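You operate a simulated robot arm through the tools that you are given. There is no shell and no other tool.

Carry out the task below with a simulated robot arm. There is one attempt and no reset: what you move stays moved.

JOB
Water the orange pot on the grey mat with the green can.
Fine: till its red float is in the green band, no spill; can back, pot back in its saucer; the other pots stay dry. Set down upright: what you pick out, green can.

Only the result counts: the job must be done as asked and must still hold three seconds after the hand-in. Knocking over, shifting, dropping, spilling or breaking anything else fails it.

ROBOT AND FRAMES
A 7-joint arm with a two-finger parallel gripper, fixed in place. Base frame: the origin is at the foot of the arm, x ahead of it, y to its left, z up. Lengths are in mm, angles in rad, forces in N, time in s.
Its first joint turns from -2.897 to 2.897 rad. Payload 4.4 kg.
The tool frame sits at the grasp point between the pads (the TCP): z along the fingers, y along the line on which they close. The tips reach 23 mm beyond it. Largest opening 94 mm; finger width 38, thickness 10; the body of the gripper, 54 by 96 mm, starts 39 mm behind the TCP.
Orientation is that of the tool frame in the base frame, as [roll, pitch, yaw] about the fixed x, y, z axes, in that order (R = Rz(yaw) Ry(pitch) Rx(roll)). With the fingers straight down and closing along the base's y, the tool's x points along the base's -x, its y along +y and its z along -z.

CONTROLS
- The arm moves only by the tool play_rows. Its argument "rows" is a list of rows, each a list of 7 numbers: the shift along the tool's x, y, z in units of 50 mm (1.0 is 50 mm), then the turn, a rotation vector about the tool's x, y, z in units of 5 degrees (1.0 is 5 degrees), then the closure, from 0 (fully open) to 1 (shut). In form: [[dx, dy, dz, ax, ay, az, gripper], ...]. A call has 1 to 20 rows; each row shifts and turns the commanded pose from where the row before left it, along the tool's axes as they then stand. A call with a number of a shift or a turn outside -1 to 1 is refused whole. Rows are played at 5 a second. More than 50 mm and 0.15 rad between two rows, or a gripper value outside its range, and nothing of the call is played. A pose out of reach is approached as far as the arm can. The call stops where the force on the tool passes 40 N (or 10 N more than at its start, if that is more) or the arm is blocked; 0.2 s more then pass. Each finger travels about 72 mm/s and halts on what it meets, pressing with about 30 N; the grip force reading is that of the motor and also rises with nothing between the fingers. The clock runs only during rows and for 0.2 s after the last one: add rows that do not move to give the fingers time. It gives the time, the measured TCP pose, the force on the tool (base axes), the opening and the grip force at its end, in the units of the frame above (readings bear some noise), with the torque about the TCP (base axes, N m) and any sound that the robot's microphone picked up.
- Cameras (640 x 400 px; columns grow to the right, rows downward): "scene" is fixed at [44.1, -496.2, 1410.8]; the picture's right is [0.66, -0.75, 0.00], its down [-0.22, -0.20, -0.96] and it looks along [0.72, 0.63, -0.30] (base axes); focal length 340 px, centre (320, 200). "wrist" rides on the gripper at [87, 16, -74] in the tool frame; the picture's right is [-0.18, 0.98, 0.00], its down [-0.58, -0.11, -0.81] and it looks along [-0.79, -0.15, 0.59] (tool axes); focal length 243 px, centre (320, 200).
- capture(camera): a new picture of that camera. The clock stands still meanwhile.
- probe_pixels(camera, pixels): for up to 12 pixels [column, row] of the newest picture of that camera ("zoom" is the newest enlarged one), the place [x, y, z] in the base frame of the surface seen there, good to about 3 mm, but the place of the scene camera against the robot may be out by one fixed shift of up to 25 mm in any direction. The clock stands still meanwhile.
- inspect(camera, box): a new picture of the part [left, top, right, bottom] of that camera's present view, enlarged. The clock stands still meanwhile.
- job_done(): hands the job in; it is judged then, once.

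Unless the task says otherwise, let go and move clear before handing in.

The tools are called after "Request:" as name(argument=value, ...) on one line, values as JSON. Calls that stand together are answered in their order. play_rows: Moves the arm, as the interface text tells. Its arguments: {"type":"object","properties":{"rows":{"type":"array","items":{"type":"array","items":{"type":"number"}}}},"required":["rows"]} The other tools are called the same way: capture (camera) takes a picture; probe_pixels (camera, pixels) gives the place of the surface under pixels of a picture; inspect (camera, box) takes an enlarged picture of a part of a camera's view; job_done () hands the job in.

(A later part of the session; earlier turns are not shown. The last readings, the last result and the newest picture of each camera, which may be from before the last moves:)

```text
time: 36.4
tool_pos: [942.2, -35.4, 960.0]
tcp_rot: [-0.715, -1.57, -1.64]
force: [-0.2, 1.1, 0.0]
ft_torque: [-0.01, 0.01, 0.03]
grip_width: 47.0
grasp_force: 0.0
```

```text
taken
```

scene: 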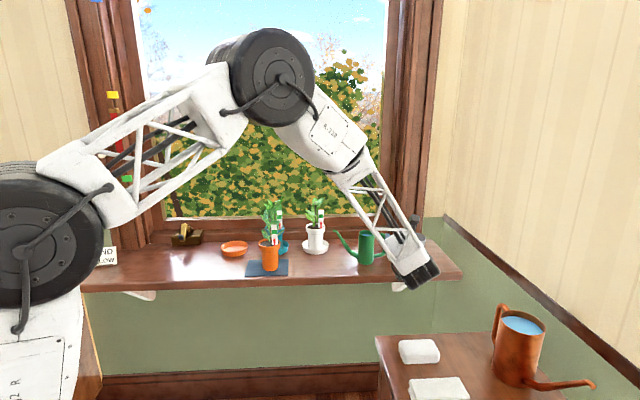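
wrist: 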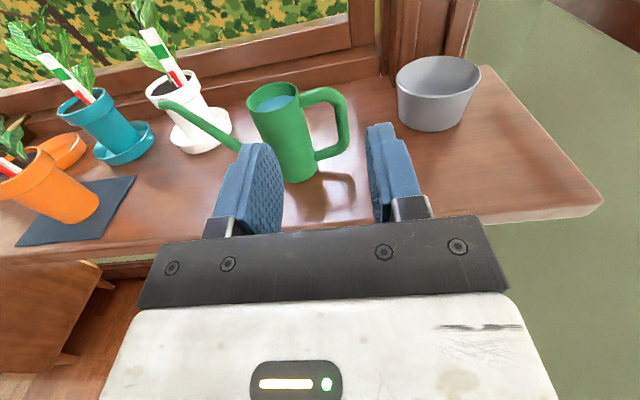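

The can's handle is clear in the wrist view at (345,120), with the bowl at (438,95) well behind. I'll enlarge and probe the handle.

Request:
inspect(camera="wrist", box=[230, 60, 390, 200])

Request:
probe_pixels(camera="wrist", pixels=[[344, 110], [345, 120], [345, 130], [343, 142], [330, 152], [325, 93], [340, 99], [275, 120], [285, 160], [165, 105], [273, 104], [400, 180]])

```text
2.86 times, centred on (310, 130) of wrist
```

zoom: 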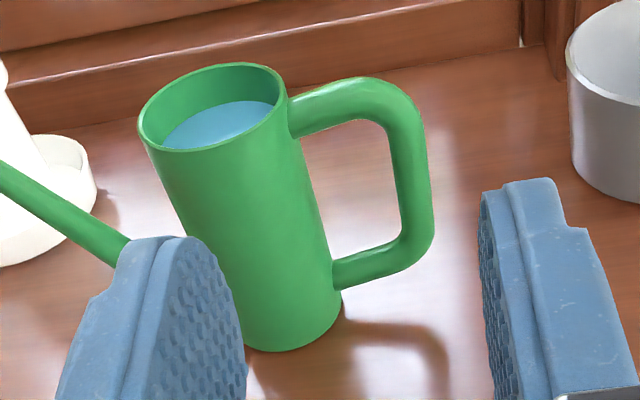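

```text
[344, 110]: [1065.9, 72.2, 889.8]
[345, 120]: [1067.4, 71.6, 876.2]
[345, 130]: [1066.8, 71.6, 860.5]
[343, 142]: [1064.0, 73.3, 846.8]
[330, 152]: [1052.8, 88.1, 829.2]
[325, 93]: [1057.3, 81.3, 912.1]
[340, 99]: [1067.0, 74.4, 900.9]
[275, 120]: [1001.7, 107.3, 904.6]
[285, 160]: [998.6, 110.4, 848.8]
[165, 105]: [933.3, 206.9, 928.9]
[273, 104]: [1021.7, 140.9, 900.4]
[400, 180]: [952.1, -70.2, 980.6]
```

The handle's upright bar centres at about (1069.5,78), z 835–898, with a 44 mm gap to the can body. At 47 mm opening the fingers fit, so I'll align, lower to z 867 in front of the sill and check.

Request:
play_rows(rows=[[-0.4, 0.098, 0, 0, 0, 0, 0.5], [-0.5, 0.098, 0, 0, 0, 0, 0.5], [-0.5, 0, 0, 0, 0, 0, 0.5], [-0.46, 0, 0, 0, 0, 0, 0.5], [0, 0, 0.5, 0, 0, 0, 0.5], [0, 0, 0.5, 0, 0, 0, 0.5], [0, 0, 0, 0, 0, 0, 0.5]])

Request:
capture(camera="wrist")

Request:
inspect(camera="scene", box=[330, 210, 470, 300])

```text
time: 38.0
tool_pos: [984.2, -6.4, 868.0]
tcp_rot: [1.704, -1.57, 2.225]
force: [0.6, -0.2, -1.1]
ft_torque: [-0.01, 0.02, -0.01]
grip_width: 47.0
grasp_force: 0.0
```

```text
taken
```

wrist: 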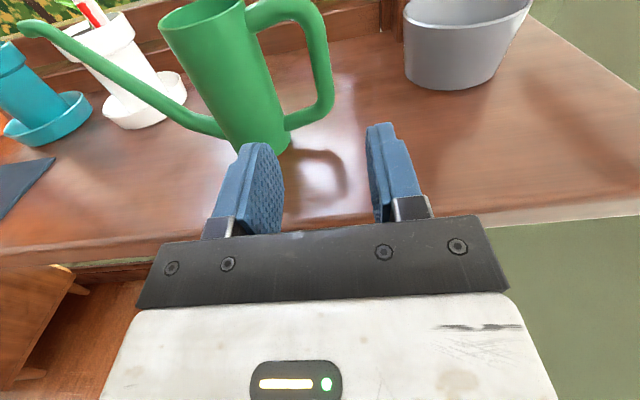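

```text
4.44 times, centred on (400, 255) of scene
```

zoom: 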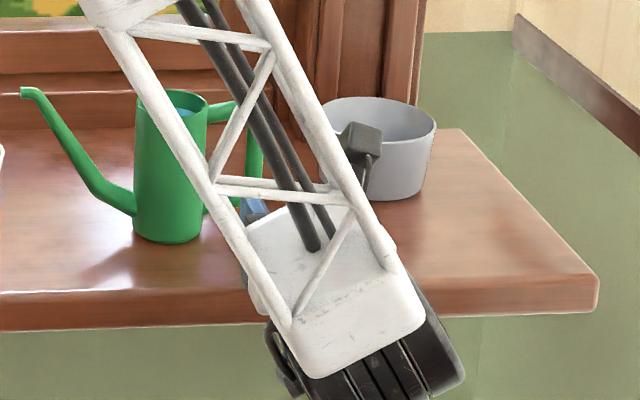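

The tool is level with the handle at (984.2,−6.4,868). I'll probe the handle bar at (322,70) again from here for a final lateral check.

Request:
probe_pixels(camera="wrist", pixels=[[313, 50], [319, 50], [326, 50], [315, 75], [322, 75], [329, 75], [323, 95], [305, 120], [295, 10], [240, 80], [250, 130], [280, 130]])

Request:
inspect(camera="wrist", box=[220, 0, 420, 150])

```text
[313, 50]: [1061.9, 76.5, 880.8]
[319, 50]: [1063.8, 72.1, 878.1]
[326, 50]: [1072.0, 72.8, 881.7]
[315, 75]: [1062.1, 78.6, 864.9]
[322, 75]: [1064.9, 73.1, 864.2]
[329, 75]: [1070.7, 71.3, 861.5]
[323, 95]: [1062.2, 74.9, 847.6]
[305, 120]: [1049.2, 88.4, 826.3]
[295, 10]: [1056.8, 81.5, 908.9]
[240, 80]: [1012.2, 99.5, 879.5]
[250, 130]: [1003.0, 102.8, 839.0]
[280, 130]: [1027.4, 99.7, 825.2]
```

```text
2.67 times, centred on (320, 75) of wrist
```

zoom: 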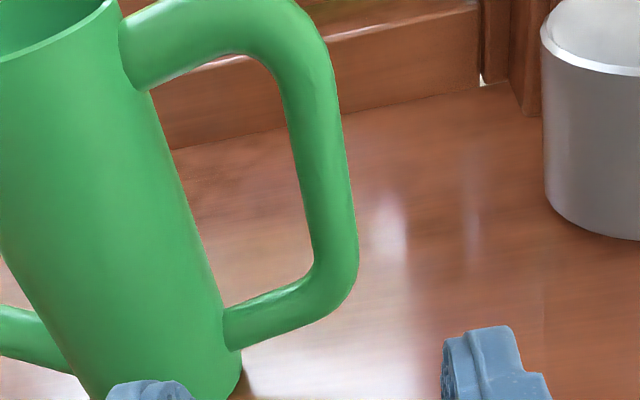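

The bar centre is at (1069,78), within 0.3 mm of my lateral line. I'll advance 117 mm so the bar sits between the pads.

Request:
play_rows(rows=[[0, 0, 0.4, 0, 0, 0, 0.5], [0, 0, 0.5, 0, 0, 0, 0.5], [0, 0, 0.5, 0, 0, 0, 0.5], [0, 0, 0.4, 0, 0, 0, 0.5], [0, 0, 0.3, 0, 0, 0, 0.5], [0, 0, 0.24, 0, 0, 0, 0.5], [0, 0, 0, 0, 0, 0, 0.5]])

Request:
capture(camera="wrist")

Request:
inspect(camera="scene", box=[330, 210, 470, 300])

```text
time: 39.6
tool_pos: [1067.8, 76.8, 869.0]
tcp_rot: [1.551, -1.57, 2.376]
force: [-0.3, 0.9, 0.7]
ft_torque: [0.01, 0.0, 0.02]
grip_width: 47.2
grasp_force: 0.2
```

```text
taken
```

wrist: 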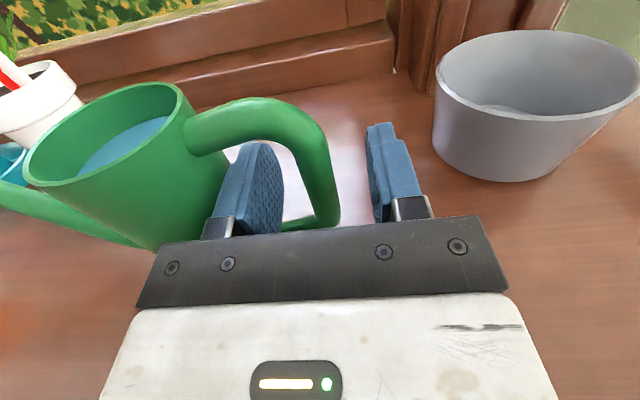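

```text
4.44 times, centred on (400, 255) of scene
```

zoom: 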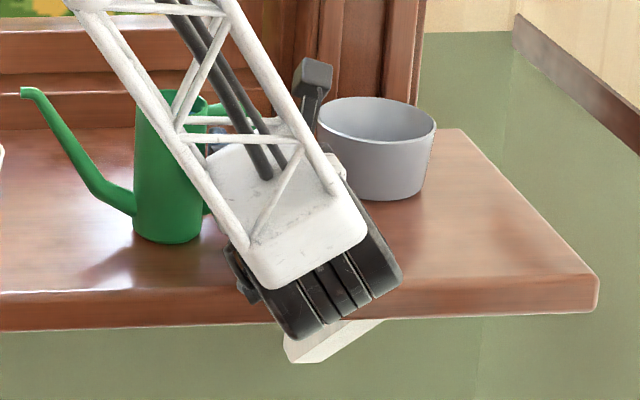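

The bar lies between the pads, with the inner finger inside the loop and nothing touched. I'll close on the handle.

Request:
play_rows(rows=[[0, 0, 0, 0, 0, 0, 0.65], [0, 0, 0, 0, 0, 0, 0.8], [0, 0, 0, 0, 0, 0, 1], [0, 0, 0, 0, 0, 0, 1], [0, 0, 0, 0, 0, 0, 1], [0, 0, 0, 0, 0, 0, 1]])

Request:
capture(camera="wrist")

Request:
inspect(camera="scene", box=[330, 210, 470, 300])

```text
time: 41.0
tool_pos: [1067.8, 76.2, 868.7]
tcp_rot: [-1.762, -1.571, -0.595]
force: [-1.2, 1.5, 0.7]
ft_torque: [0.06, 0.03, 0.0]
grip_width: 14.5
grasp_force: 30.2
```

```text
taken
```

wrist: 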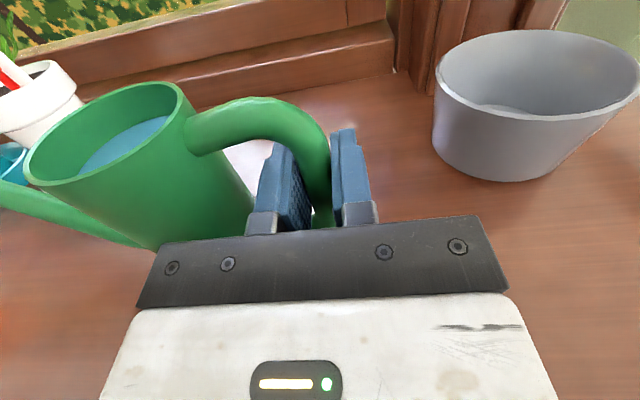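

```text
4.44 times, centred on (400, 255) of scene
```

zoom: 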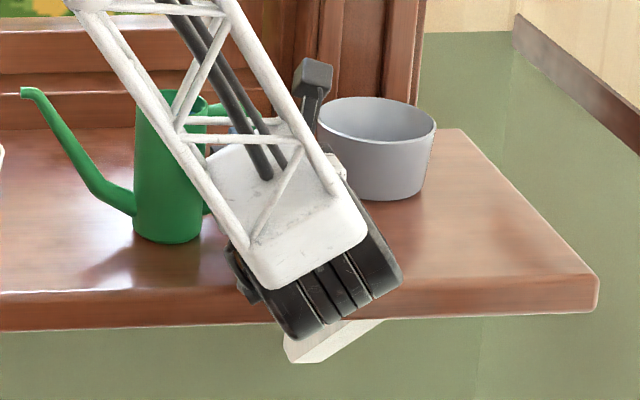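

The handle is held at 14.5 mm with 30 N and the can hasn't moved (grasp pose (1067.8,76.2,868.7), heading 45°). Before lifting I'll look closely at the orange plant to plan where the spout tip can go.

Request:
inspect(camera="scene", box=[240, 190, 310, 280])

Request:
capture(camera="scene")

```text
4.44 times, centred on (275, 235) of scene
```

zoom: 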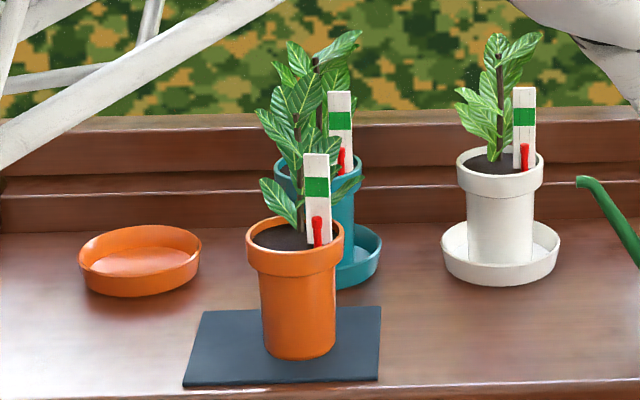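

```text
taken
```

scene: 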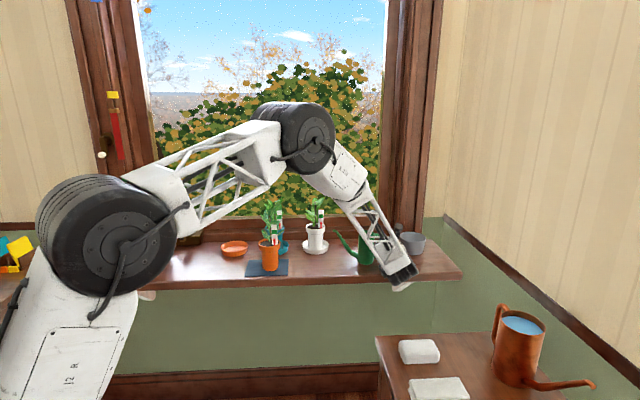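

I'll probe the leaf behind the stake at zoom (345,188), the stem and rim points on the orange plant, using this enlarged picture.

Request:
inspect(camera="scene", box=[245, 195, 305, 280])

```text
4.71 times, centred on (275, 238) of scene
```

zoom: 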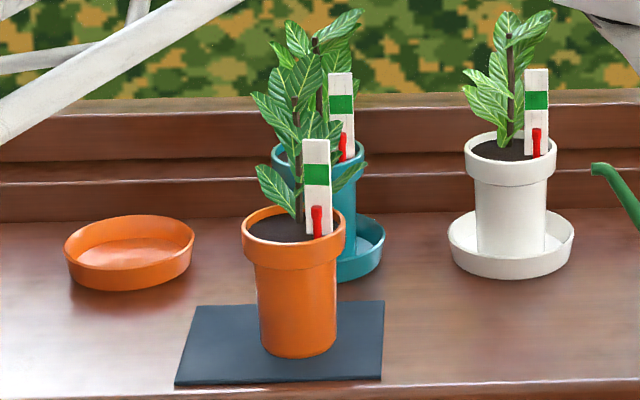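

Request:
probe_pixels(camera="zoom", pixels=[[352, 172], [342, 182], [335, 128], [280, 190], [299, 212], [317, 150], [317, 175], [317, 215], [270, 235], [340, 225], [295, 255], [242, 215]])

```text
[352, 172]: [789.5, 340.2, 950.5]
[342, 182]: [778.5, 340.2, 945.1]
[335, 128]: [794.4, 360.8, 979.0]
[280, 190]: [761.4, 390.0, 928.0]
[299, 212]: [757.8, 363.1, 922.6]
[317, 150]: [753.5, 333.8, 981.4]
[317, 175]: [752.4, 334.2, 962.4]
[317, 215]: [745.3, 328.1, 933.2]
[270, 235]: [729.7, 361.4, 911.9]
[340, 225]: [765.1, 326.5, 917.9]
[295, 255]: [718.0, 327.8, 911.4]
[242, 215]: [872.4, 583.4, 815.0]
```

A leaf and the stake flank the line my spout would take: the leaf tip is about 46 mm toward the can at z≈933, and the stake is at −63°. Pouring now would be tight, so I'll release the can untouched, turn the pot on the mat to face its open side to the spout, and come back.

Request:
play_rows(rows=[[0, 0, 0, 0, 0, 0, 0.8], [0, 0, 0, 0, 0, 0, 0.7], [0, 0, 0, 0, 0, 0, 0.5], [0, 0, 0, 0, 0, 0, 0.5], [0, 0, -0.2, 0, 0, 0, 0.5], [0, 0, -0.4, 0, 0, 0, 0.5], [0, 0, -0.8, 0, 0, 0, 0.5], [0, 0, -0.8, 0, 0, 0, 0.5], [0, 0, -0.8, 0, 0, 0, 0.5], [0, 0, -0.6, 0, 0, 0, 0.5], [0, 0, 0, 0, 0, 0, 0.5]])

Request:
capture(camera="wrist")

Request:
inspect(camera="scene", box=[325, 220, 405, 270])

```text
time: 43.4
tool_pos: [939.8, -51.3, 868.3]
tcp_rot: [0.526, -1.571, -2.879]
force: [0.0, 0.2, 0.4]
ft_torque: [0.04, 0.02, 0.0]
grip_width: 46.7
grasp_force: 0.1
```

```text
taken
```

wrist: 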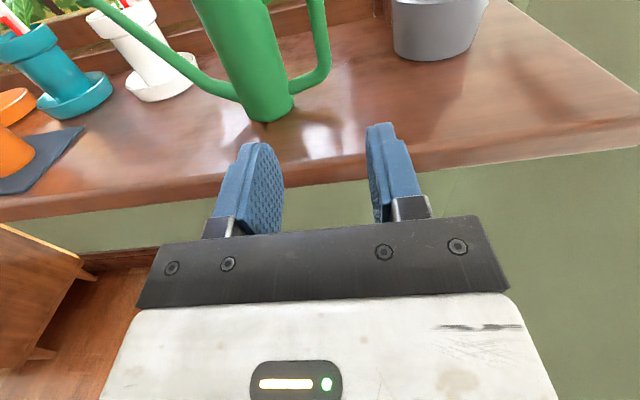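

```text
8.00 times, centred on (365, 245) of scene
```

zoom: 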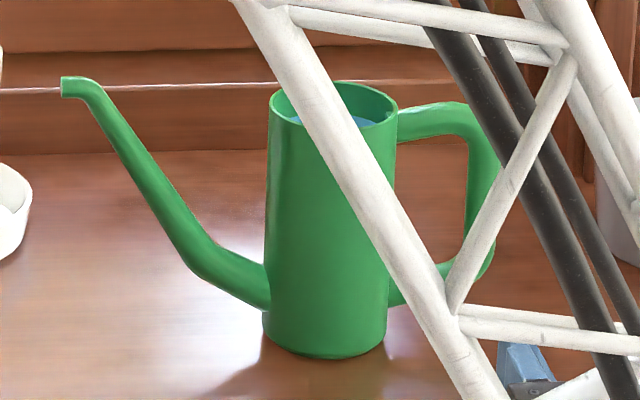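

The can is exactly where it was (spout tip still at zoom (72,82)). I'll go back in front of the orange pot, heading 40°, fingers open.

Request:
play_rows(rows=[[0, -0.5, 0, 0, 0, 0, 0.4], [0, -0.8, 0, 0, 0, 0, 0.2], [0, -0.8, 0, 0, 0, 0, 0], [0, -0.8, 0, 0, 0, 0, 0], [0, -0.8, 0, 0, 0, 0, 0], [0, -0.8, 0, 0, 0, 0, 0], [0, -0.8, 0, 0, 0, 0, 0], [0, -0.8, 0, 0, 0, 0, 0], [0, -0.8, 0, 0, 0, 0, 0], [0, -0.8, 0, 0, 0, 0, 0], [-0.1, -0.6, 0.03, 0, 0, 0, 0], [-0.12, -0.39, 0, 0, 0, 0, 0], [0, 0, 0, -1, 0, 0, 0], [0, 0, 0, 0, 0, 0, 0], [0, 0, 0, 0, 0, 0, 0]])

Request:
capture(camera="wrist")

```text
time: 46.6
tool_pos: [632.3, 257.6, 855.9]
tcp_rot: [0.967, -1.57, 2.873]
force: [0.6, 0.3, 0.0]
ft_torque: [0.0, -0.01, -0.02]
grip_width: 93.9
grasp_force: 0.2
```

```text
taken
```

wrist: 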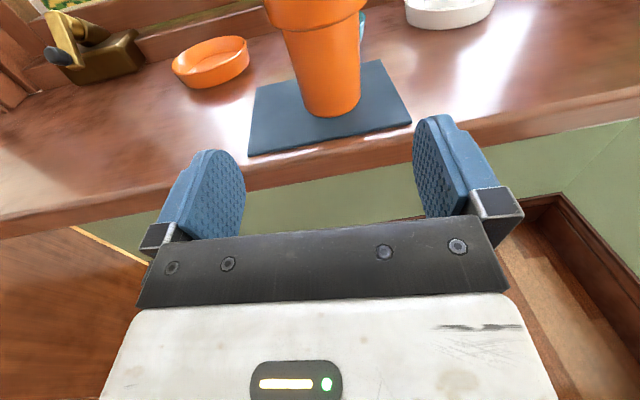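

Heading is 40° and the pot is straight ahead at (328,60). I'll probe its body to find the centre and rim underside.

Request:
probe_pixels(camera="wrist", pixels=[[295, 70], [310, 70], [325, 70], [340, 70], [355, 70], [302, 100], [320, 112], [345, 108], [315, 28], [315, 36], [280, 15], [350, 20]])

Request:
probe_pixels(camera="wrist", pixels=[[175, 68], [190, 77], [210, 78], [235, 68], [248, 50], [240, 40], [200, 42], [210, 65], [255, 90], [380, 65], [408, 122], [252, 150]])

```text
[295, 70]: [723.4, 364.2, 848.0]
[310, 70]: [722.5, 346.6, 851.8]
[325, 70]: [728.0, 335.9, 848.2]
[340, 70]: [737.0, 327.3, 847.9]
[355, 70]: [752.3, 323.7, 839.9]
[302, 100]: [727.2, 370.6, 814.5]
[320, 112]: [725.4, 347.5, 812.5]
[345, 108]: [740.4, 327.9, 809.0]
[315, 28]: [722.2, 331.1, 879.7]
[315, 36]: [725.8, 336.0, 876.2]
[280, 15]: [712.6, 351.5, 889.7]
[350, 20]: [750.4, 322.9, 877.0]
```

```text
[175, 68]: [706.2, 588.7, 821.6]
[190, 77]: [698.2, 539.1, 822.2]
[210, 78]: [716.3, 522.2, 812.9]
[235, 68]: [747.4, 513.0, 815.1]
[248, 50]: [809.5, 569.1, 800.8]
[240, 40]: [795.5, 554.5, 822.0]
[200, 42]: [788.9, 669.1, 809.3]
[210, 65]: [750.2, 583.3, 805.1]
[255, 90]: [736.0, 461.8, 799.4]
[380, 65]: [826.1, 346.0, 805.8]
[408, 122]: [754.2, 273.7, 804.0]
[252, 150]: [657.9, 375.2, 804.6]
```

The body circle fits centre (752,354), R 31, and the rim underside is near z 879. The pot lies 145 mm ahead and 3 mm to +y, so I'll slide in and grip.

Request:
play_rows(rows=[[0, 0.056, 0.3, 0, 0, 0, 0], [0, 0, 0.5, 0, 0, 0, 0], [0, 0, 0.6, 0, 0, 0, 0], [0, 0, 0.6, 0, 0, 0, 0], [0, 0, 0.5, 0, 0, 0, 0], [0, 0, 0.4, 0, 0, 0, 0], [0, 0, 0, 0, 0, 0, 0], [0, 0, 0, 0, 0, 0, 0]])

Request:
capture(camera="wrist")

```text
time: 48.4
tool_pos: [748.3, 349.7, 856.4]
tcp_rot: [-2.167, -1.571, -0.275]
force: [0.0, 0.0, -0.3]
ft_torque: [-0.01, 0.0, -0.01]
grip_width: 93.9
grasp_force: 0.1
```

```text
taken
```

wrist: 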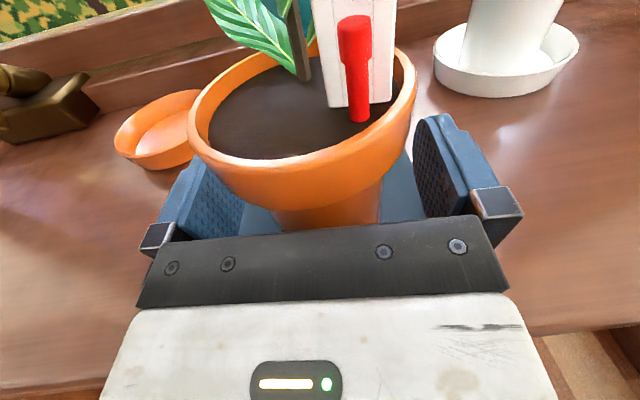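

The pot is centred between the fingers (rim columns 190–415). I'll close and lift 20 mm.

Request:
play_rows(rows=[[0, 0, 0, 0, 0, 0, 0.2], [0, 0, 0, 0, 0, 0, 0.3], [0, 0, 0, 0, 0, 0, 0.5], [0, 0, 0, 0, 0, 0, 1], [0, 0, 0, 0, 0, 0, 1], [0, 0, 0, 0, 0, 0, 1], [0.15, 0, 0, 0, 0, 0, 1], [0.25, 0, 0, 0, 0, 0, 1], [0, 0, 0, 0, 0, 0, 1]])

Request:
capture(camera="wrist")

```text
time: 50.4
tool_pos: [746.9, 348.9, 876.8]
tcp_rot: [-0.868, -1.569, -1.575]
force: [0.3, 0.7, -5.0]
ft_torque: [-0.04, 0.08, -0.02]
grip_width: 61.1
grasp_force: 30.1
```

```text
taken
```

wrist: 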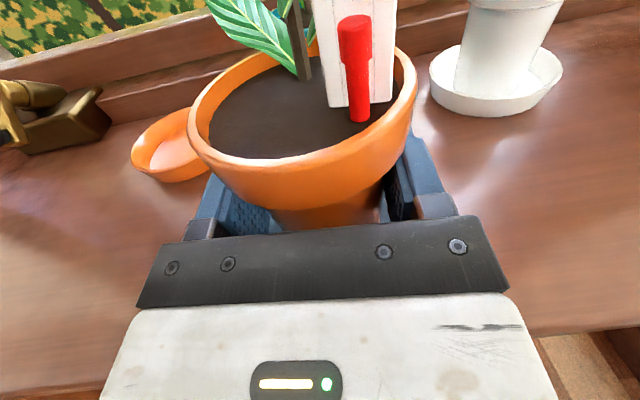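

The pot is lifted and steady at z 877. I'll turn it 60° to the left about the vertical, to heading 100°, watching for reach flags.

Request:
play_rows(rows=[[0, 0, 0, 0.6, 0, 0, 1], [0, 0, 0, 0.9, 0, 0, 1], [0, 0, 0, 1, 0, 0, 1], [0, 0, 0, 1, 0, 0, 1], [0, 0, 0, 1, 0, 0, 1], [0, 0, 0, 1, 0, 0, 1], [0, 0, 0, 1, 0, 0, 1], [0, 0, 0, 1, 0, 0, 1], [0, 0, 0, 1, 0, 0, 1], [0, 0, 0, 1, 0, 0, 1], [0, 0, 0, 1, 0, 0, 1], [0, 0, 0, 1, 0, 0, 1], [0, 0, 0, 0.5, 0, 0, 1], [0, 0, 0, 0, 0, 0, 1], [0, 0, 0, 0, 0, 0, 1]])

Request:
capture(camera="wrist")

Request:
capture(camera="scene")

```text
time: 53.6
tool_pos: [746.8, 346.9, 877.1]
tcp_rot: [-0.714, -1.57, -0.682]
force: [1.1, 0.6, -4.9]
ft_torque: [-0.05, -0.01, 0.0]
grip_width: 60.7
grasp_force: 30.1
```

```text
taken
```

wrist: 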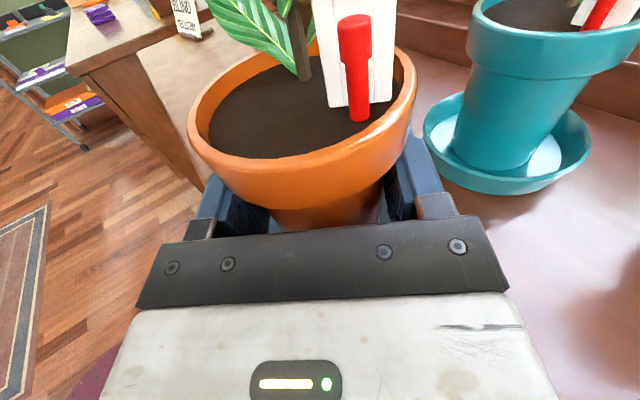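

```text
taken
```

scene: 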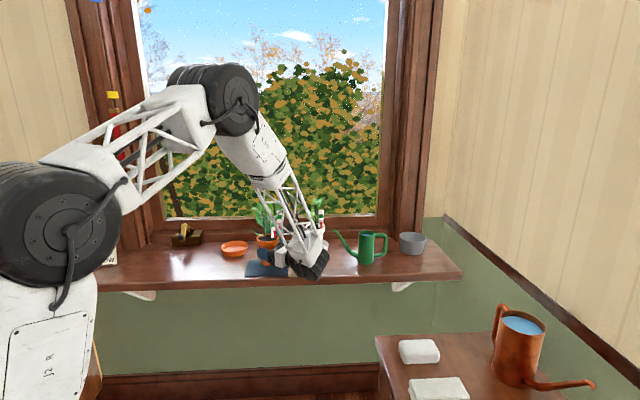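

Heading is now 100° with the pot over the mat at (746,353). I'll lower it back to the height where it was gripped (z≈856.5).

Request:
play_rows(rows=[[-0.12, 0, 0, 0, 0, 0, 1], [-0.12, 0, 0, 0, 0, 0, 1], [-0.08, 0, 0, 0, 0, 0, 1], [-0.04, 0, 0, 0, 0, 0, 1], [0, 0, 0, 0, 0, 0, 1], [0, 0, 0, 0, 0, 0, 1]])

```text
time: 55.0
tool_pos: [746.0, 348.5, 859.5]
tcp_rot: [2.163, -1.569, 2.724]
force: [0.2, -0.2, -5.2]
ft_torque: [-0.05, -0.01, 0.0]
grip_width: 61.2
grasp_force: 29.2
```

The pot's weight (5 N) is still on the gripper at z 859.5. I'll step down 1 mm at a time.

Request:
play_rows(rows=[[-0.02, 0, 0, 0, 0, 0, 1], [-0.02, 0, 0, 0, 0, 0, 1], [0, 0, 0, 0, 0, 0, 1]])

```text
time: 55.8
tool_pos: [746.3, 348.0, 857.1]
tcp_rot: [2.206, -1.569, 2.68]
force: [0.4, 0.9, -5.0]
ft_torque: [-0.04, -0.03, 0.01]
grip_width: 61.0
grasp_force: 30.0
```

Request:
play_rows(rows=[[-0.02, 0, 0, 0, 0, 0, 1], [-0.01, 0, 0, 0, 0, 0, 1], [0, 0, 0, 0, 0, 0, 1]])

```text
time: 56.6
tool_pos: [747.2, 348.4, 855.7]
tcp_rot: [1.512, -1.57, -2.909]
force: [-2.7, 5.3, 1.4]
ft_torque: [0.08, 0.0, 0.05]
grip_width: 61.0
grasp_force: 29.8
```

The force went from −5 to +1.4 N, so the pot now rests on the mat. I'll open the fingers slowly.

Request:
play_rows(rows=[[0, 0, 0, 0, 0, 0, 0.34], [0, 0, 0, 0, 0, 0, 0.3], [0, 0, 0, 0, 0, 0, 0.24], [0, 0, 0, 0, 0, 0, 0.12], [0, 0, 0, 0, 0, 0, 0], [0, 0, 0, 0, 0, 0, 0]])

Request:
capture(camera="wrist")

```text
time: 58.0
tool_pos: [745.5, 346.7, 856.4]
tcp_rot: [-1.055, -1.571, -0.342]
force: [-0.5, 0.6, 0.0]
ft_torque: [0.03, -0.01, -0.05]
grip_width: 94.0
grasp_force: 0.2
```

```text
taken
```

wrist: 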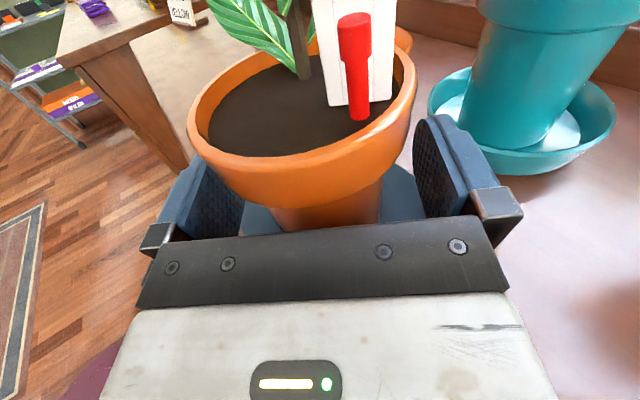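

The pot released cleanly and hasn't shifted in view. I'll probe the rim, stake, float and stem in this orientation before backing out.

Request:
probe_pixels(camera="wrist", pixels=[[192, 115], [250, 175], [310, 182], [370, 160], [412, 90], [335, 102], [385, 98], [360, 117], [358, 60], [305, 74], [270, 45], [400, 40]])

Request:
play_rows(rows=[[0, 0, -0.2, 0, 0, 0, 0], [0, 0, -0.4, 0, 0, 0, 0], [0, 0, -0.6, 0, 0, 0, 0], [0, 0, -0.8, 0, 0, 0, 0], [0, 0, -0.8, 0, 0, 0, 0], [0, 0, -0.8, 0, 0, 0, 0], [0, 0, -0.4, 0, 0, 0, 0], [0, 0, 0, 0, 0, 0, 0]])

Request:
capture(camera="wrist")

Request:
inspect(camera="scene", box=[230, 190, 330, 285])

```text
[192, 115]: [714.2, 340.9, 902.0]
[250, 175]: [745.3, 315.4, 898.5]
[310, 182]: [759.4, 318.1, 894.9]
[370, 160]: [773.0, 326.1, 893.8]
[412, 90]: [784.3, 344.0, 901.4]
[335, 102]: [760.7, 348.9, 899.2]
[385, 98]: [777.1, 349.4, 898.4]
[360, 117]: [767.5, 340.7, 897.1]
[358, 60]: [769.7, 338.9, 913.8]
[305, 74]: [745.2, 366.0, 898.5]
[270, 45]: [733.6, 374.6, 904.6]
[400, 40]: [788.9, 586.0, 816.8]
```

```text
time: 59.8
tool_pos: [782.5, 149.2, 854.9]
tcp_rot: [-1.483, -1.569, 0.087]
force: [-0.5, 0.0, 0.9]
ft_torque: [0.04, -0.04, 0.0]
grip_width: 93.8
grasp_force: 0.0
```

```text
taken
```

wrist: 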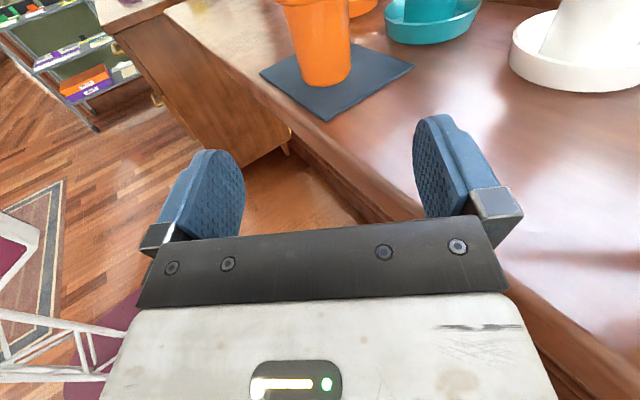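

```text
4.21 times, centred on (280, 238) of scene
```

zoom: 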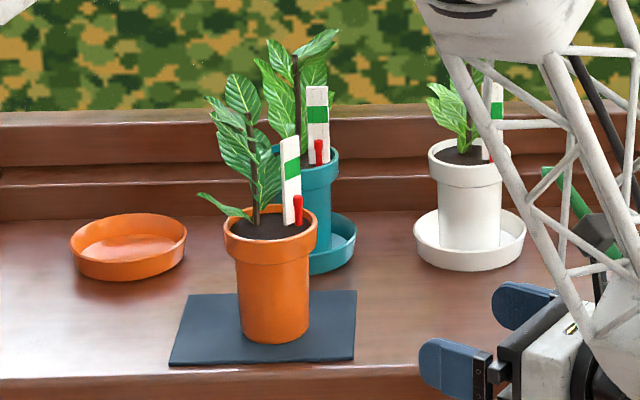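

The pot fits centre about (747.5,352), with the stake now at −8°, float at −30°, and open soil toward −60°. A spout arriving from −60° will have room. I'll return to the can, turning back to heading 45°.

Request:
play_rows(rows=[[0, 0, 0, -0.7, 0, 0, 0], [0, 0, 0, -1, 0, 0, 0.1], [0, 0, 0, -1, 0, 0, 0.2], [0, 0, 0, -1, 0, 0, 0.3], [0, 0, 0, -1, 0, 0, 0.4], [0, 0, 0, -1, 0, 0, 0.5], [0, 0, 0, -1, 0, 0, 0.5], [0, 0, 0, -1, 0, 0, 0.5], [0, 0, 0, -1, 0, 0, 0.5], [0, 0, 0, -1, 0, 0, 0.5], [0, 0, 0, -1, 0, 0, 0.5], [0.03, 0.5, -0.08, -0.3, 0, 0, 0.5], [0.04, 0.76, -0.088, 0, 0, 0, 0.5], [0.04, 0.76, -0.088, 0, 0, 0, 0.5], [0.04, 0.76, -0.088, 0, 0, 0, 0.5], [0.04, 0.76, -0.088, 0, 0, 0, 0.5], [0.04, 0.76, -0.088, 0, 0, 0, 0.5], [0.04, 0.76, -0.09, 0, 0, 0, 0.5], [0, 0, 0, 0, 0, 0, 0.5]])

Request:
capture(camera="wrist")

Request:
inspect(camera="scene", box=[230, 190, 330, 285])

```text
time: 63.8
tool_pos: [939.8, -50.3, 869.0]
tcp_rot: [-1.871, -1.571, -0.483]
force: [0.2, -0.4, 0.1]
ft_torque: [-0.03, 0.0, 0.02]
grip_width: 46.9
grasp_force: 0.1
```

```text
taken
```

wrist: 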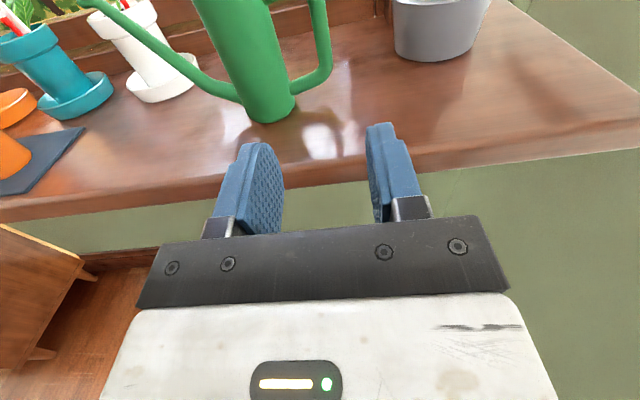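

```text
4.21 times, centred on (280, 238) of scene
```

zoom: 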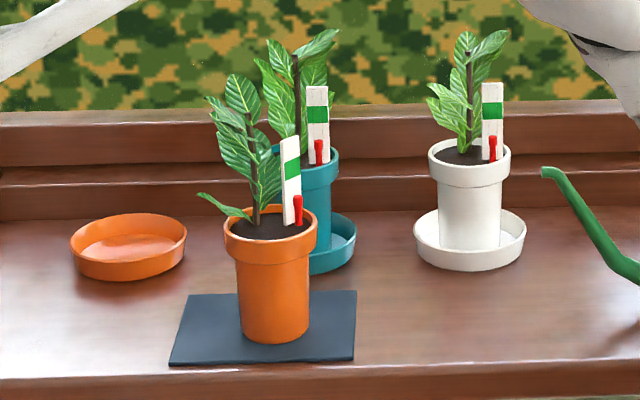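

Everything is in place and I'm back in front of the handle at (939.8,−50.3,869), same lateral line as before. I'll advance 180 mm to the earlier grasp pose and close.

Request:
play_rows(rows=[[0, 0.012, 0.4, 0, 0, 0, 0.5], [0, 0, 0.6, 0, 0, 0, 0.5], [0, 0, 0.6, 0, 0, 0, 0.5], [0, 0, 0.6, 0, 0, 0, 0.5], [0, 0, 0.6, 0, 0, 0, 0.5], [0, 0, 0.4, 0, 0, 0, 0.5], [0, 0, 0.25, 0, 0, 0, 0.5], [0, 0, 0.158, 0, 0, 0, 0.5], [0, 0, 0, 0, 0, 0, 0.5], [0, 0, 0, 0, 0, 0, 0.5]])

Request:
capture(camera="wrist")

```text
time: 66.0
tool_pos: [1067.3, 78.0, 869.4]
tcp_rot: [1.307, -1.571, 2.62]
force: [0.2, -0.5, 0.0]
ft_torque: [0.0, 0.0, 0.01]
grip_width: 47.0
grasp_force: 0.1
```

```text
taken
```

wrist: 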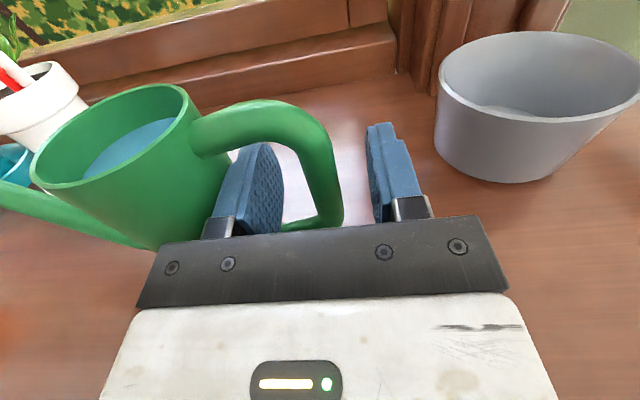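

The bar is again between the pads. I'll close, then lift slowly 30 mm and check that the can hangs level.

Request:
play_rows(rows=[[0, 0, 0, 0, 0, 0, 0.65], [0, 0, 0, 0, 0, 0, 0.8], [0, 0, 0, 0, 0, 0, 1], [0, 0, 0, 0, 0, 0, 1], [0, 0, 0, 0, 0, 0, 1], [0, 0, 0, 0, 0, 0, 1], [0.06, 0, 0, 0, 0, 0, 1], [0.1, 0, 0, 0, 0, 0, 1], [0.16, 0, 0, 0, 0, 0, 1], [0.16, 0, 0, 0, 0, 0, 1], [0.12, 0, 0, 0, 0, 0, 1], [0, 0, 0, 0, 0, 0, 1], [0, 0, 0, 0, 0, 0, 1]])

Request:
capture(camera="wrist")

Request:
inspect(camera="scene", box=[325, 210, 425, 280])

```text
time: 68.8
tool_pos: [1066.6, 77.4, 899.1]
tcp_rot: [-1.669, -1.57, -0.684]
force: [-0.3, 0.2, -3.6]
ft_torque: [-0.23, -0.19, -0.05]
grip_width: 14.6
grasp_force: 29.9
```

```text
taken
```

wrist: 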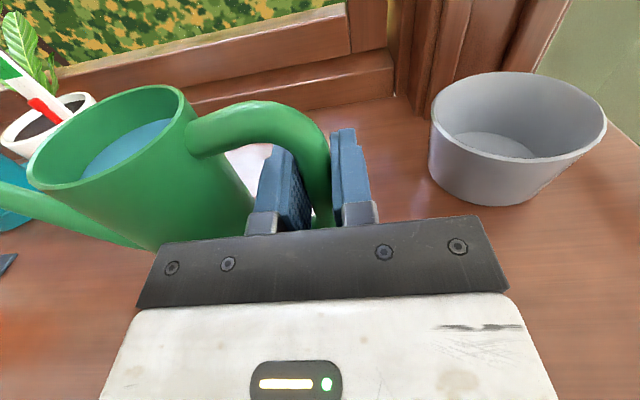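

```text
5.71 times, centred on (375, 245) of scene
```

zoom: 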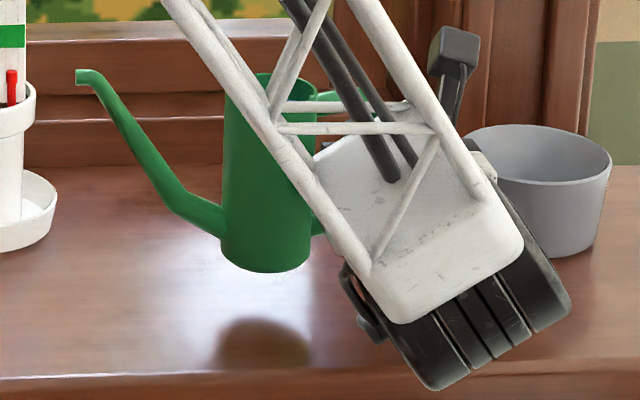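

The can hangs level, at about 0.37 kg, with only its shadow beneath it. I'll lift it a further 75 mm, carry it slowly sideways clear of the white pot, and turn to heading 30°.

Request:
play_rows(rows=[[0.2, 0, 0, 0, 0, 0, 1], [0.35, 0, 0, 0, 0, 0, 1], [0.35, 0, 0, 0, 0, 0, 1], [0.35, 0, 0, 0, 0, 0, 1], [0.25, 0, 0, 0, 0, 0, 1], [0, -0.2, -0.13, 0, 0, 0, 1], [0, -0.38, -0.25, 0, 0, 0, 1], [0, -0.38, -0.25, 0, 0, 0, 1], [0, -0.38, -0.25, 0, 0, 0, 1], [0, -0.38, -0.25, 0, 0, 0, 1], [0, -0.38, -0.25, 0, 0, 0, 1], [0, -0.38, -0.25, 0, 0, 0, 1], [0, -0.38, -0.25, 0, 0, 0, 1], [0, -0.35, -0.24, 0, 0, 0, 1], [0, 0, 0, -0.4, 0, 0, 1], [0, 0, 0, -0.7, 0, 0, 1], [0, 0, 0, -0.8, 0, 0, 1], [0, 0, 0, -0.7, 0, 0, 1], [0, 0, 0, -0.4, 0, 0, 1], [0, 0, 0, 0, 0, 0, 1]])

Request:
capture(camera="wrist")

Request:
capture(camera="scene")

```text
time: 73.0
tool_pos: [879.0, 117.0, 973.6]
tcp_rot: [3.061, -1.571, 0.605]
force: [0.6, 0.5, -4.4]
ft_torque: [-0.26, -0.15, 0.02]
grip_width: 14.3
grasp_force: 30.3
```

```text
taken
```

wrist: 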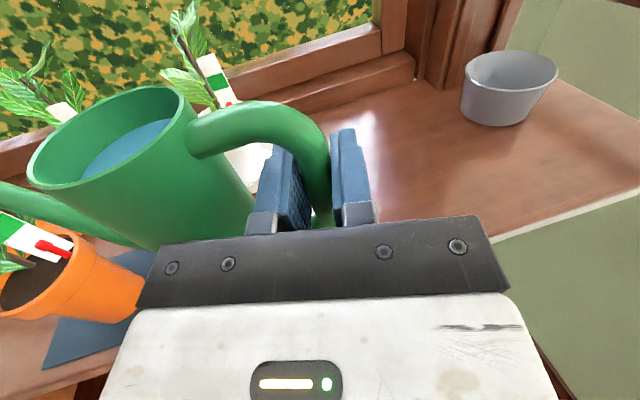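

```text
taken
```

scene: 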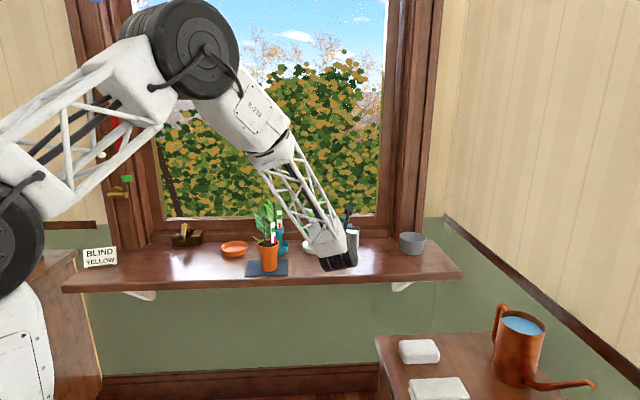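

Both views look good: the can is level, and the wrist camera even sees the pot with its stake and float at (40,240). I'll zoom the scene to find the spout tip.

Request:
inspect(camera="scene", box=[230, 185, 350, 285])

Request:
inspect(camera="wrist", box=[0, 150, 200, 350])

```text
4.00 times, centred on (290, 235) of scene
```

zoom: 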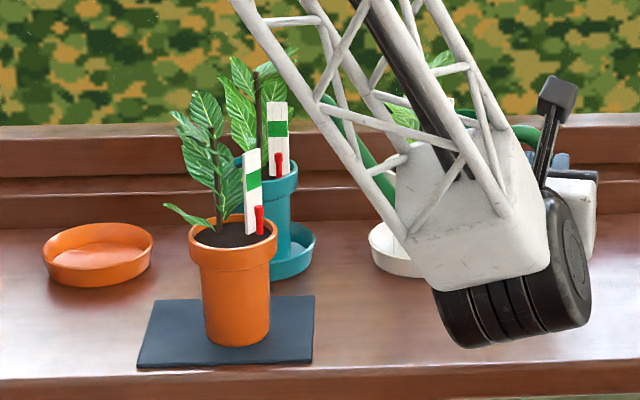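

```text
2.00 times, centred on (100, 250) of wrist
```

zoom: 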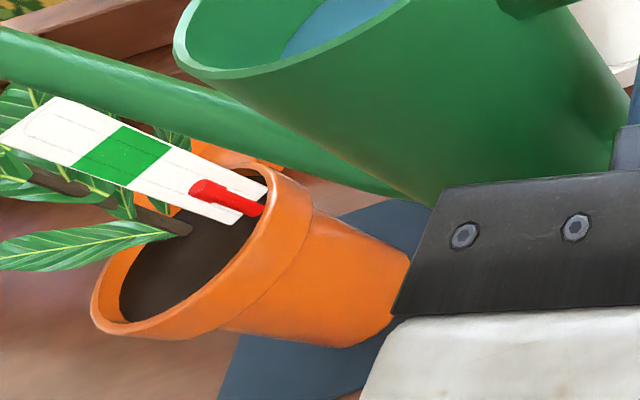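

The spout is partly behind the forearm in the scene view, but the wrist view shows the float well. I'll lower the can 80 mm while still 80 mm short of the pot, then check the tip.

Request:
play_rows(rows=[[-0.2, 0, 0, 0, 0, 0, 1], [-0.3, 0, 0, 0, 0, 0, 1], [-0.3, 0, 0, 0, 0, 0, 1], [-0.3, 0, 0, 0, 0, 0, 1], [-0.3, 0, 0, 0, 0, 0, 1], [-0.2, 0, 0, 0, 0, 0, 1], [0, 0, 0, 0, 0, 0, 1]])

Request:
capture(camera="wrist")

Request:
inspect(camera="scene", box=[230, 185, 350, 285])

```text
time: 74.6
tool_pos: [878.3, 116.1, 891.8]
tcp_rot: [-2.64, -1.571, 0.02]
force: [-0.4, 0.2, -4.5]
ft_torque: [-0.22, -0.13, -0.01]
grip_width: 14.8
grasp_force: 30.0
```

```text
taken
```

wrist: 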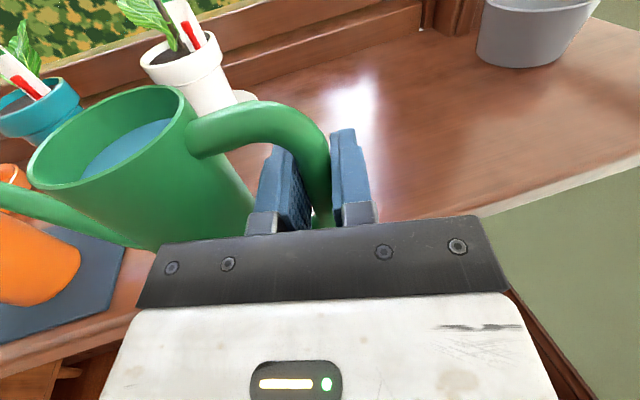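

```text
4.00 times, centred on (290, 235) of scene
```

zoom: 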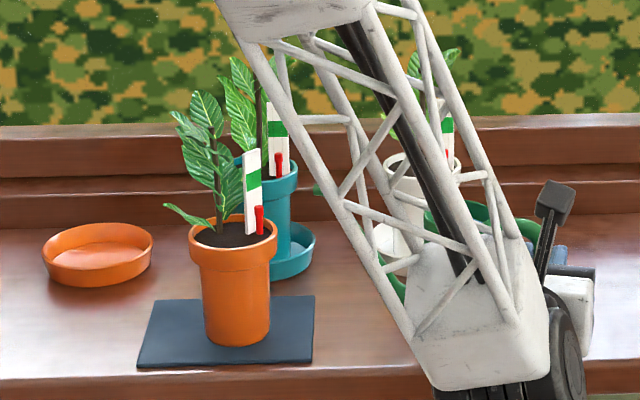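

The spout tip just shows at zoom (318,188), left of the arm. I'll advance 35 mm toward the pot and measure the tip.

Request:
play_rows(rows=[[0, -0.2, 0, 0, 0, 0, 1], [0, -0.3, 0, 0, 0, 0, 1], [0, -0.2, 0, 0, 0, 0, 1], [0, 0, 0, 0, 0, 0, 1]])

Request:
inspect(camera="scene", box=[240, 190, 320, 260])

```text
time: 75.6
tool_pos: [859.1, 146.6, 893.7]
tcp_rot: [0.718, -1.57, 2.945]
force: [0.4, 0.2, -5.0]
ft_torque: [-0.25, -0.15, 0.01]
grip_width: 14.7
grasp_force: 29.6
```

```text
5.71 times, centred on (280, 225) of scene
```

zoom: 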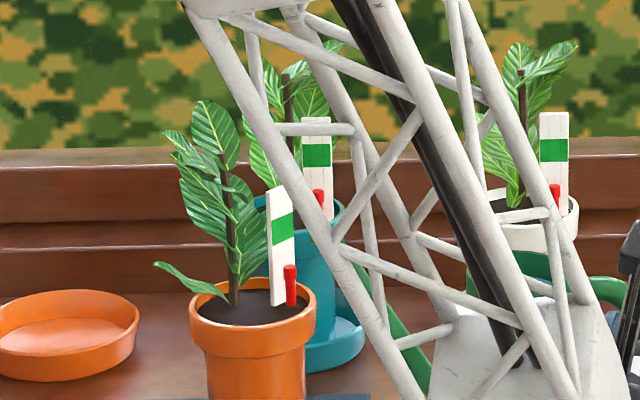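

The tip hides behind a truss member near zoom (324,228), which matches my rigid-body estimate. To calibrate the scene camera's shift precisely, I'll probe the saucer and pot rim there and compare with the wrist values.

Request:
capture(camera="scene")

Request:
inspect(camera="scene", box=[205, 195, 305, 275])

```text
taken
```

scene: 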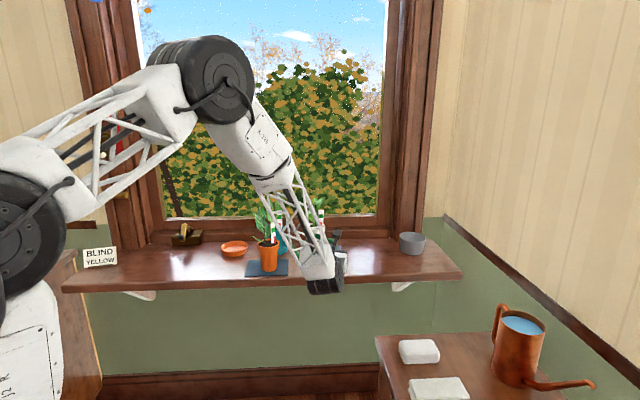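

```text
5.00 times, centred on (255, 235) of scene
```

zoom: 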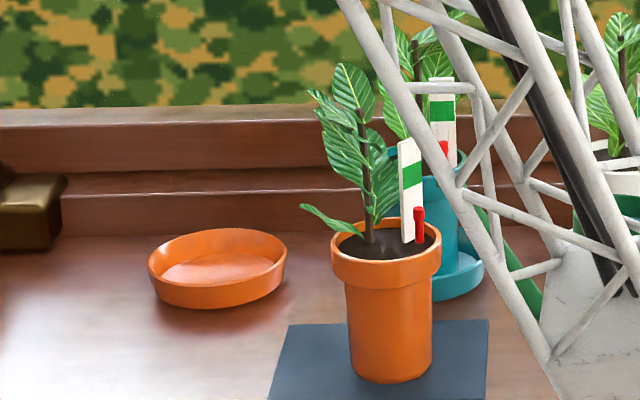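

Request:
probe_pixels(camera="zoom", pixels=[[150, 270], [180, 284], [220, 286], [260, 270], [284, 248], [220, 231], [334, 262], [360, 274], [400, 272], [436, 255], [405, 240], [419, 240]])

```text
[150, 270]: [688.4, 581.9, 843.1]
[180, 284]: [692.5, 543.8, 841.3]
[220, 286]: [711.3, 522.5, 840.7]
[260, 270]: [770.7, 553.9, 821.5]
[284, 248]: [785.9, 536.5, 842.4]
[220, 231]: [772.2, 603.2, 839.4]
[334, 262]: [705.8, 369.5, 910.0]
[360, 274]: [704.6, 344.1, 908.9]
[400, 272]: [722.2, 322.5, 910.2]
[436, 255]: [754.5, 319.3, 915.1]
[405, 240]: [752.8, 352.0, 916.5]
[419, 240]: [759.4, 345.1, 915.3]
```

Calibration gives a scene shift of (−5,+5,+17) and pot centre about (746,351). My tip is 38 mm out on the −60° side, with 9 mm clearance beside the float. I'll advance 14 mm, raise 14 mm, then tilt 8°, below the estimated 10.6° pouring threshold.

Request:
play_rows(rows=[[0.14, -0.1, 0, 0, 0, 0, 1], [0.14, -0.19, 0, 0, 0, 0, 1], [0, 0, 0, 0, 0, -0.2, 1], [0, 0, 0, 0, 0, -0.3, 1], [0, 0, 0, 0, 0, -0.3, 1], [0, 0, 0, 0, 0, -0.3, 1], [0, 0, 0, 0, 0, -0.3, 1], [0, 0, 0, 0, 0, -0.2, 1], [0, 0, 0, 0, 0, 0, 1]])

Request:
capture(camera="wrist")

Request:
inspect(camera="scene", box=[230, 190, 330, 270])

```text
time: 77.6
tool_pos: [854.2, 160.7, 908.1]
tcp_rot: [1.57, -1.431, 2.097]
force: [-0.1, -0.2, -4.0]
ft_torque: [-0.23, -0.14, 0.0]
grip_width: 14.7
grasp_force: 30.0
```

```text
taken
```

wrist: 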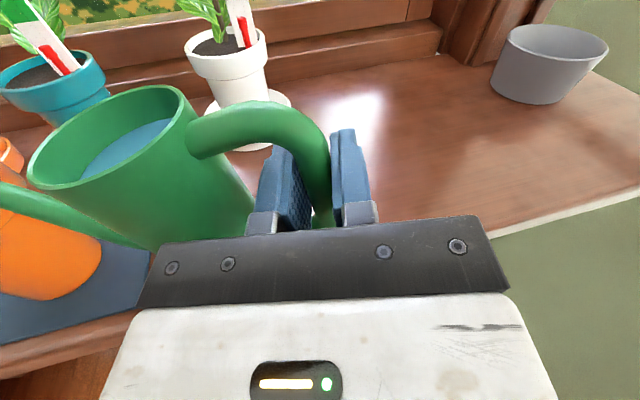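

```text
5.00 times, centred on (280, 230) of scene
```

zoom: 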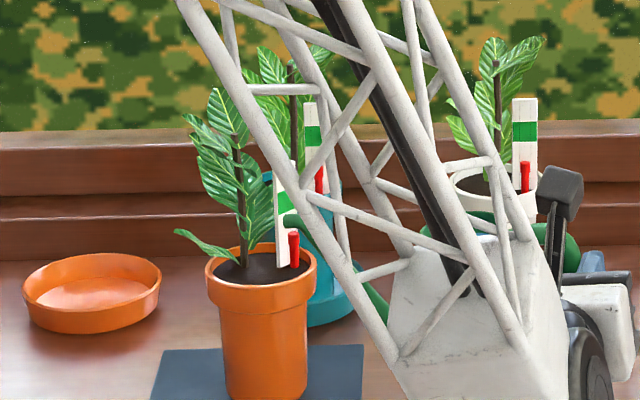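

The tilt is 8° toward 120° as intended, and the spout tip now shows at about zoom (285,220), by the stake. I'll enlarge there and probe the tip.

Request:
inspect(camera="scene", box=[258, 212, 298, 252])

```text
10.00 times, centred on (278, 232) of scene
```

zoom: 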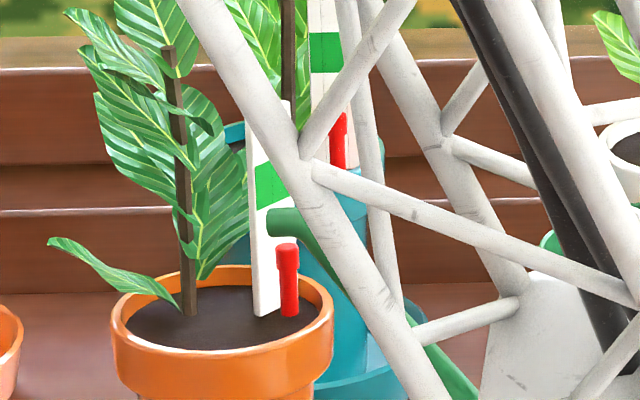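

Request:
probe_pixels(camera="zoom", pixels=[[272, 222], [285, 220], [300, 225], [310, 240], [320, 250], [288, 255], [288, 290], [288, 312], [262, 305], [278, 312], [150, 320], [222, 350]])

```text
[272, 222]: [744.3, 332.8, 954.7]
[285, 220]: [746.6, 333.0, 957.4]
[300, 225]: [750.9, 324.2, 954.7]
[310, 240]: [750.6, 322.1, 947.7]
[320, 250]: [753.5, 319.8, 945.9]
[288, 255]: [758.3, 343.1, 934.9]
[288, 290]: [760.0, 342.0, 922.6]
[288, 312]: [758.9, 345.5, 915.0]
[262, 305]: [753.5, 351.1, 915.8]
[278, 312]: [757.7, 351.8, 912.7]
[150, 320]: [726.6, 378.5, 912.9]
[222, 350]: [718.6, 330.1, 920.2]
```

The tip measures about 20 mm along and −5 mm to the side of the pot centre, at z 937, nicely inside the rim and clear of the float. I'll tilt 3° more in 1° steps, keeping the height, then pause and look for flow.

Request:
play_rows(rows=[[0.04, 0, -0.04, 0, 0, -0.2, 1], [0.04, 0, 0, 0, 0, -0.2, 1], [0.04, 0, 0, 0, 0, -0.2, 1], [0, 0, 0, 0, 0, 0, 1], [0, 0, 0, 0, 0, 0, 1]])

Request:
inspect(camera="scene", box=[258, 212, 298, 252])

Request:
capture(camera="wrist")

```text
time: 78.8
tool_pos: [852.0, 159.0, 912.9]
tcp_rot: [1.571, -1.379, 2.094]
force: [-0.2, -0.5, -3.9]
ft_torque: [-0.22, -0.11, 0.0]
grip_width: 14.6
grasp_force: 30.0
```

```text
10.00 times, centred on (278, 232) of scene
```

zoom: 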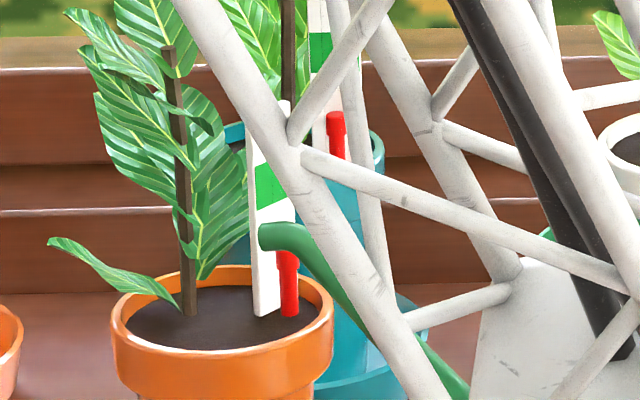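

```text
taken
```

wrist: 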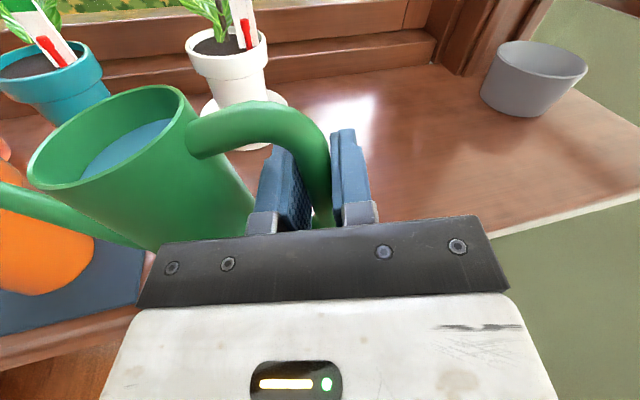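

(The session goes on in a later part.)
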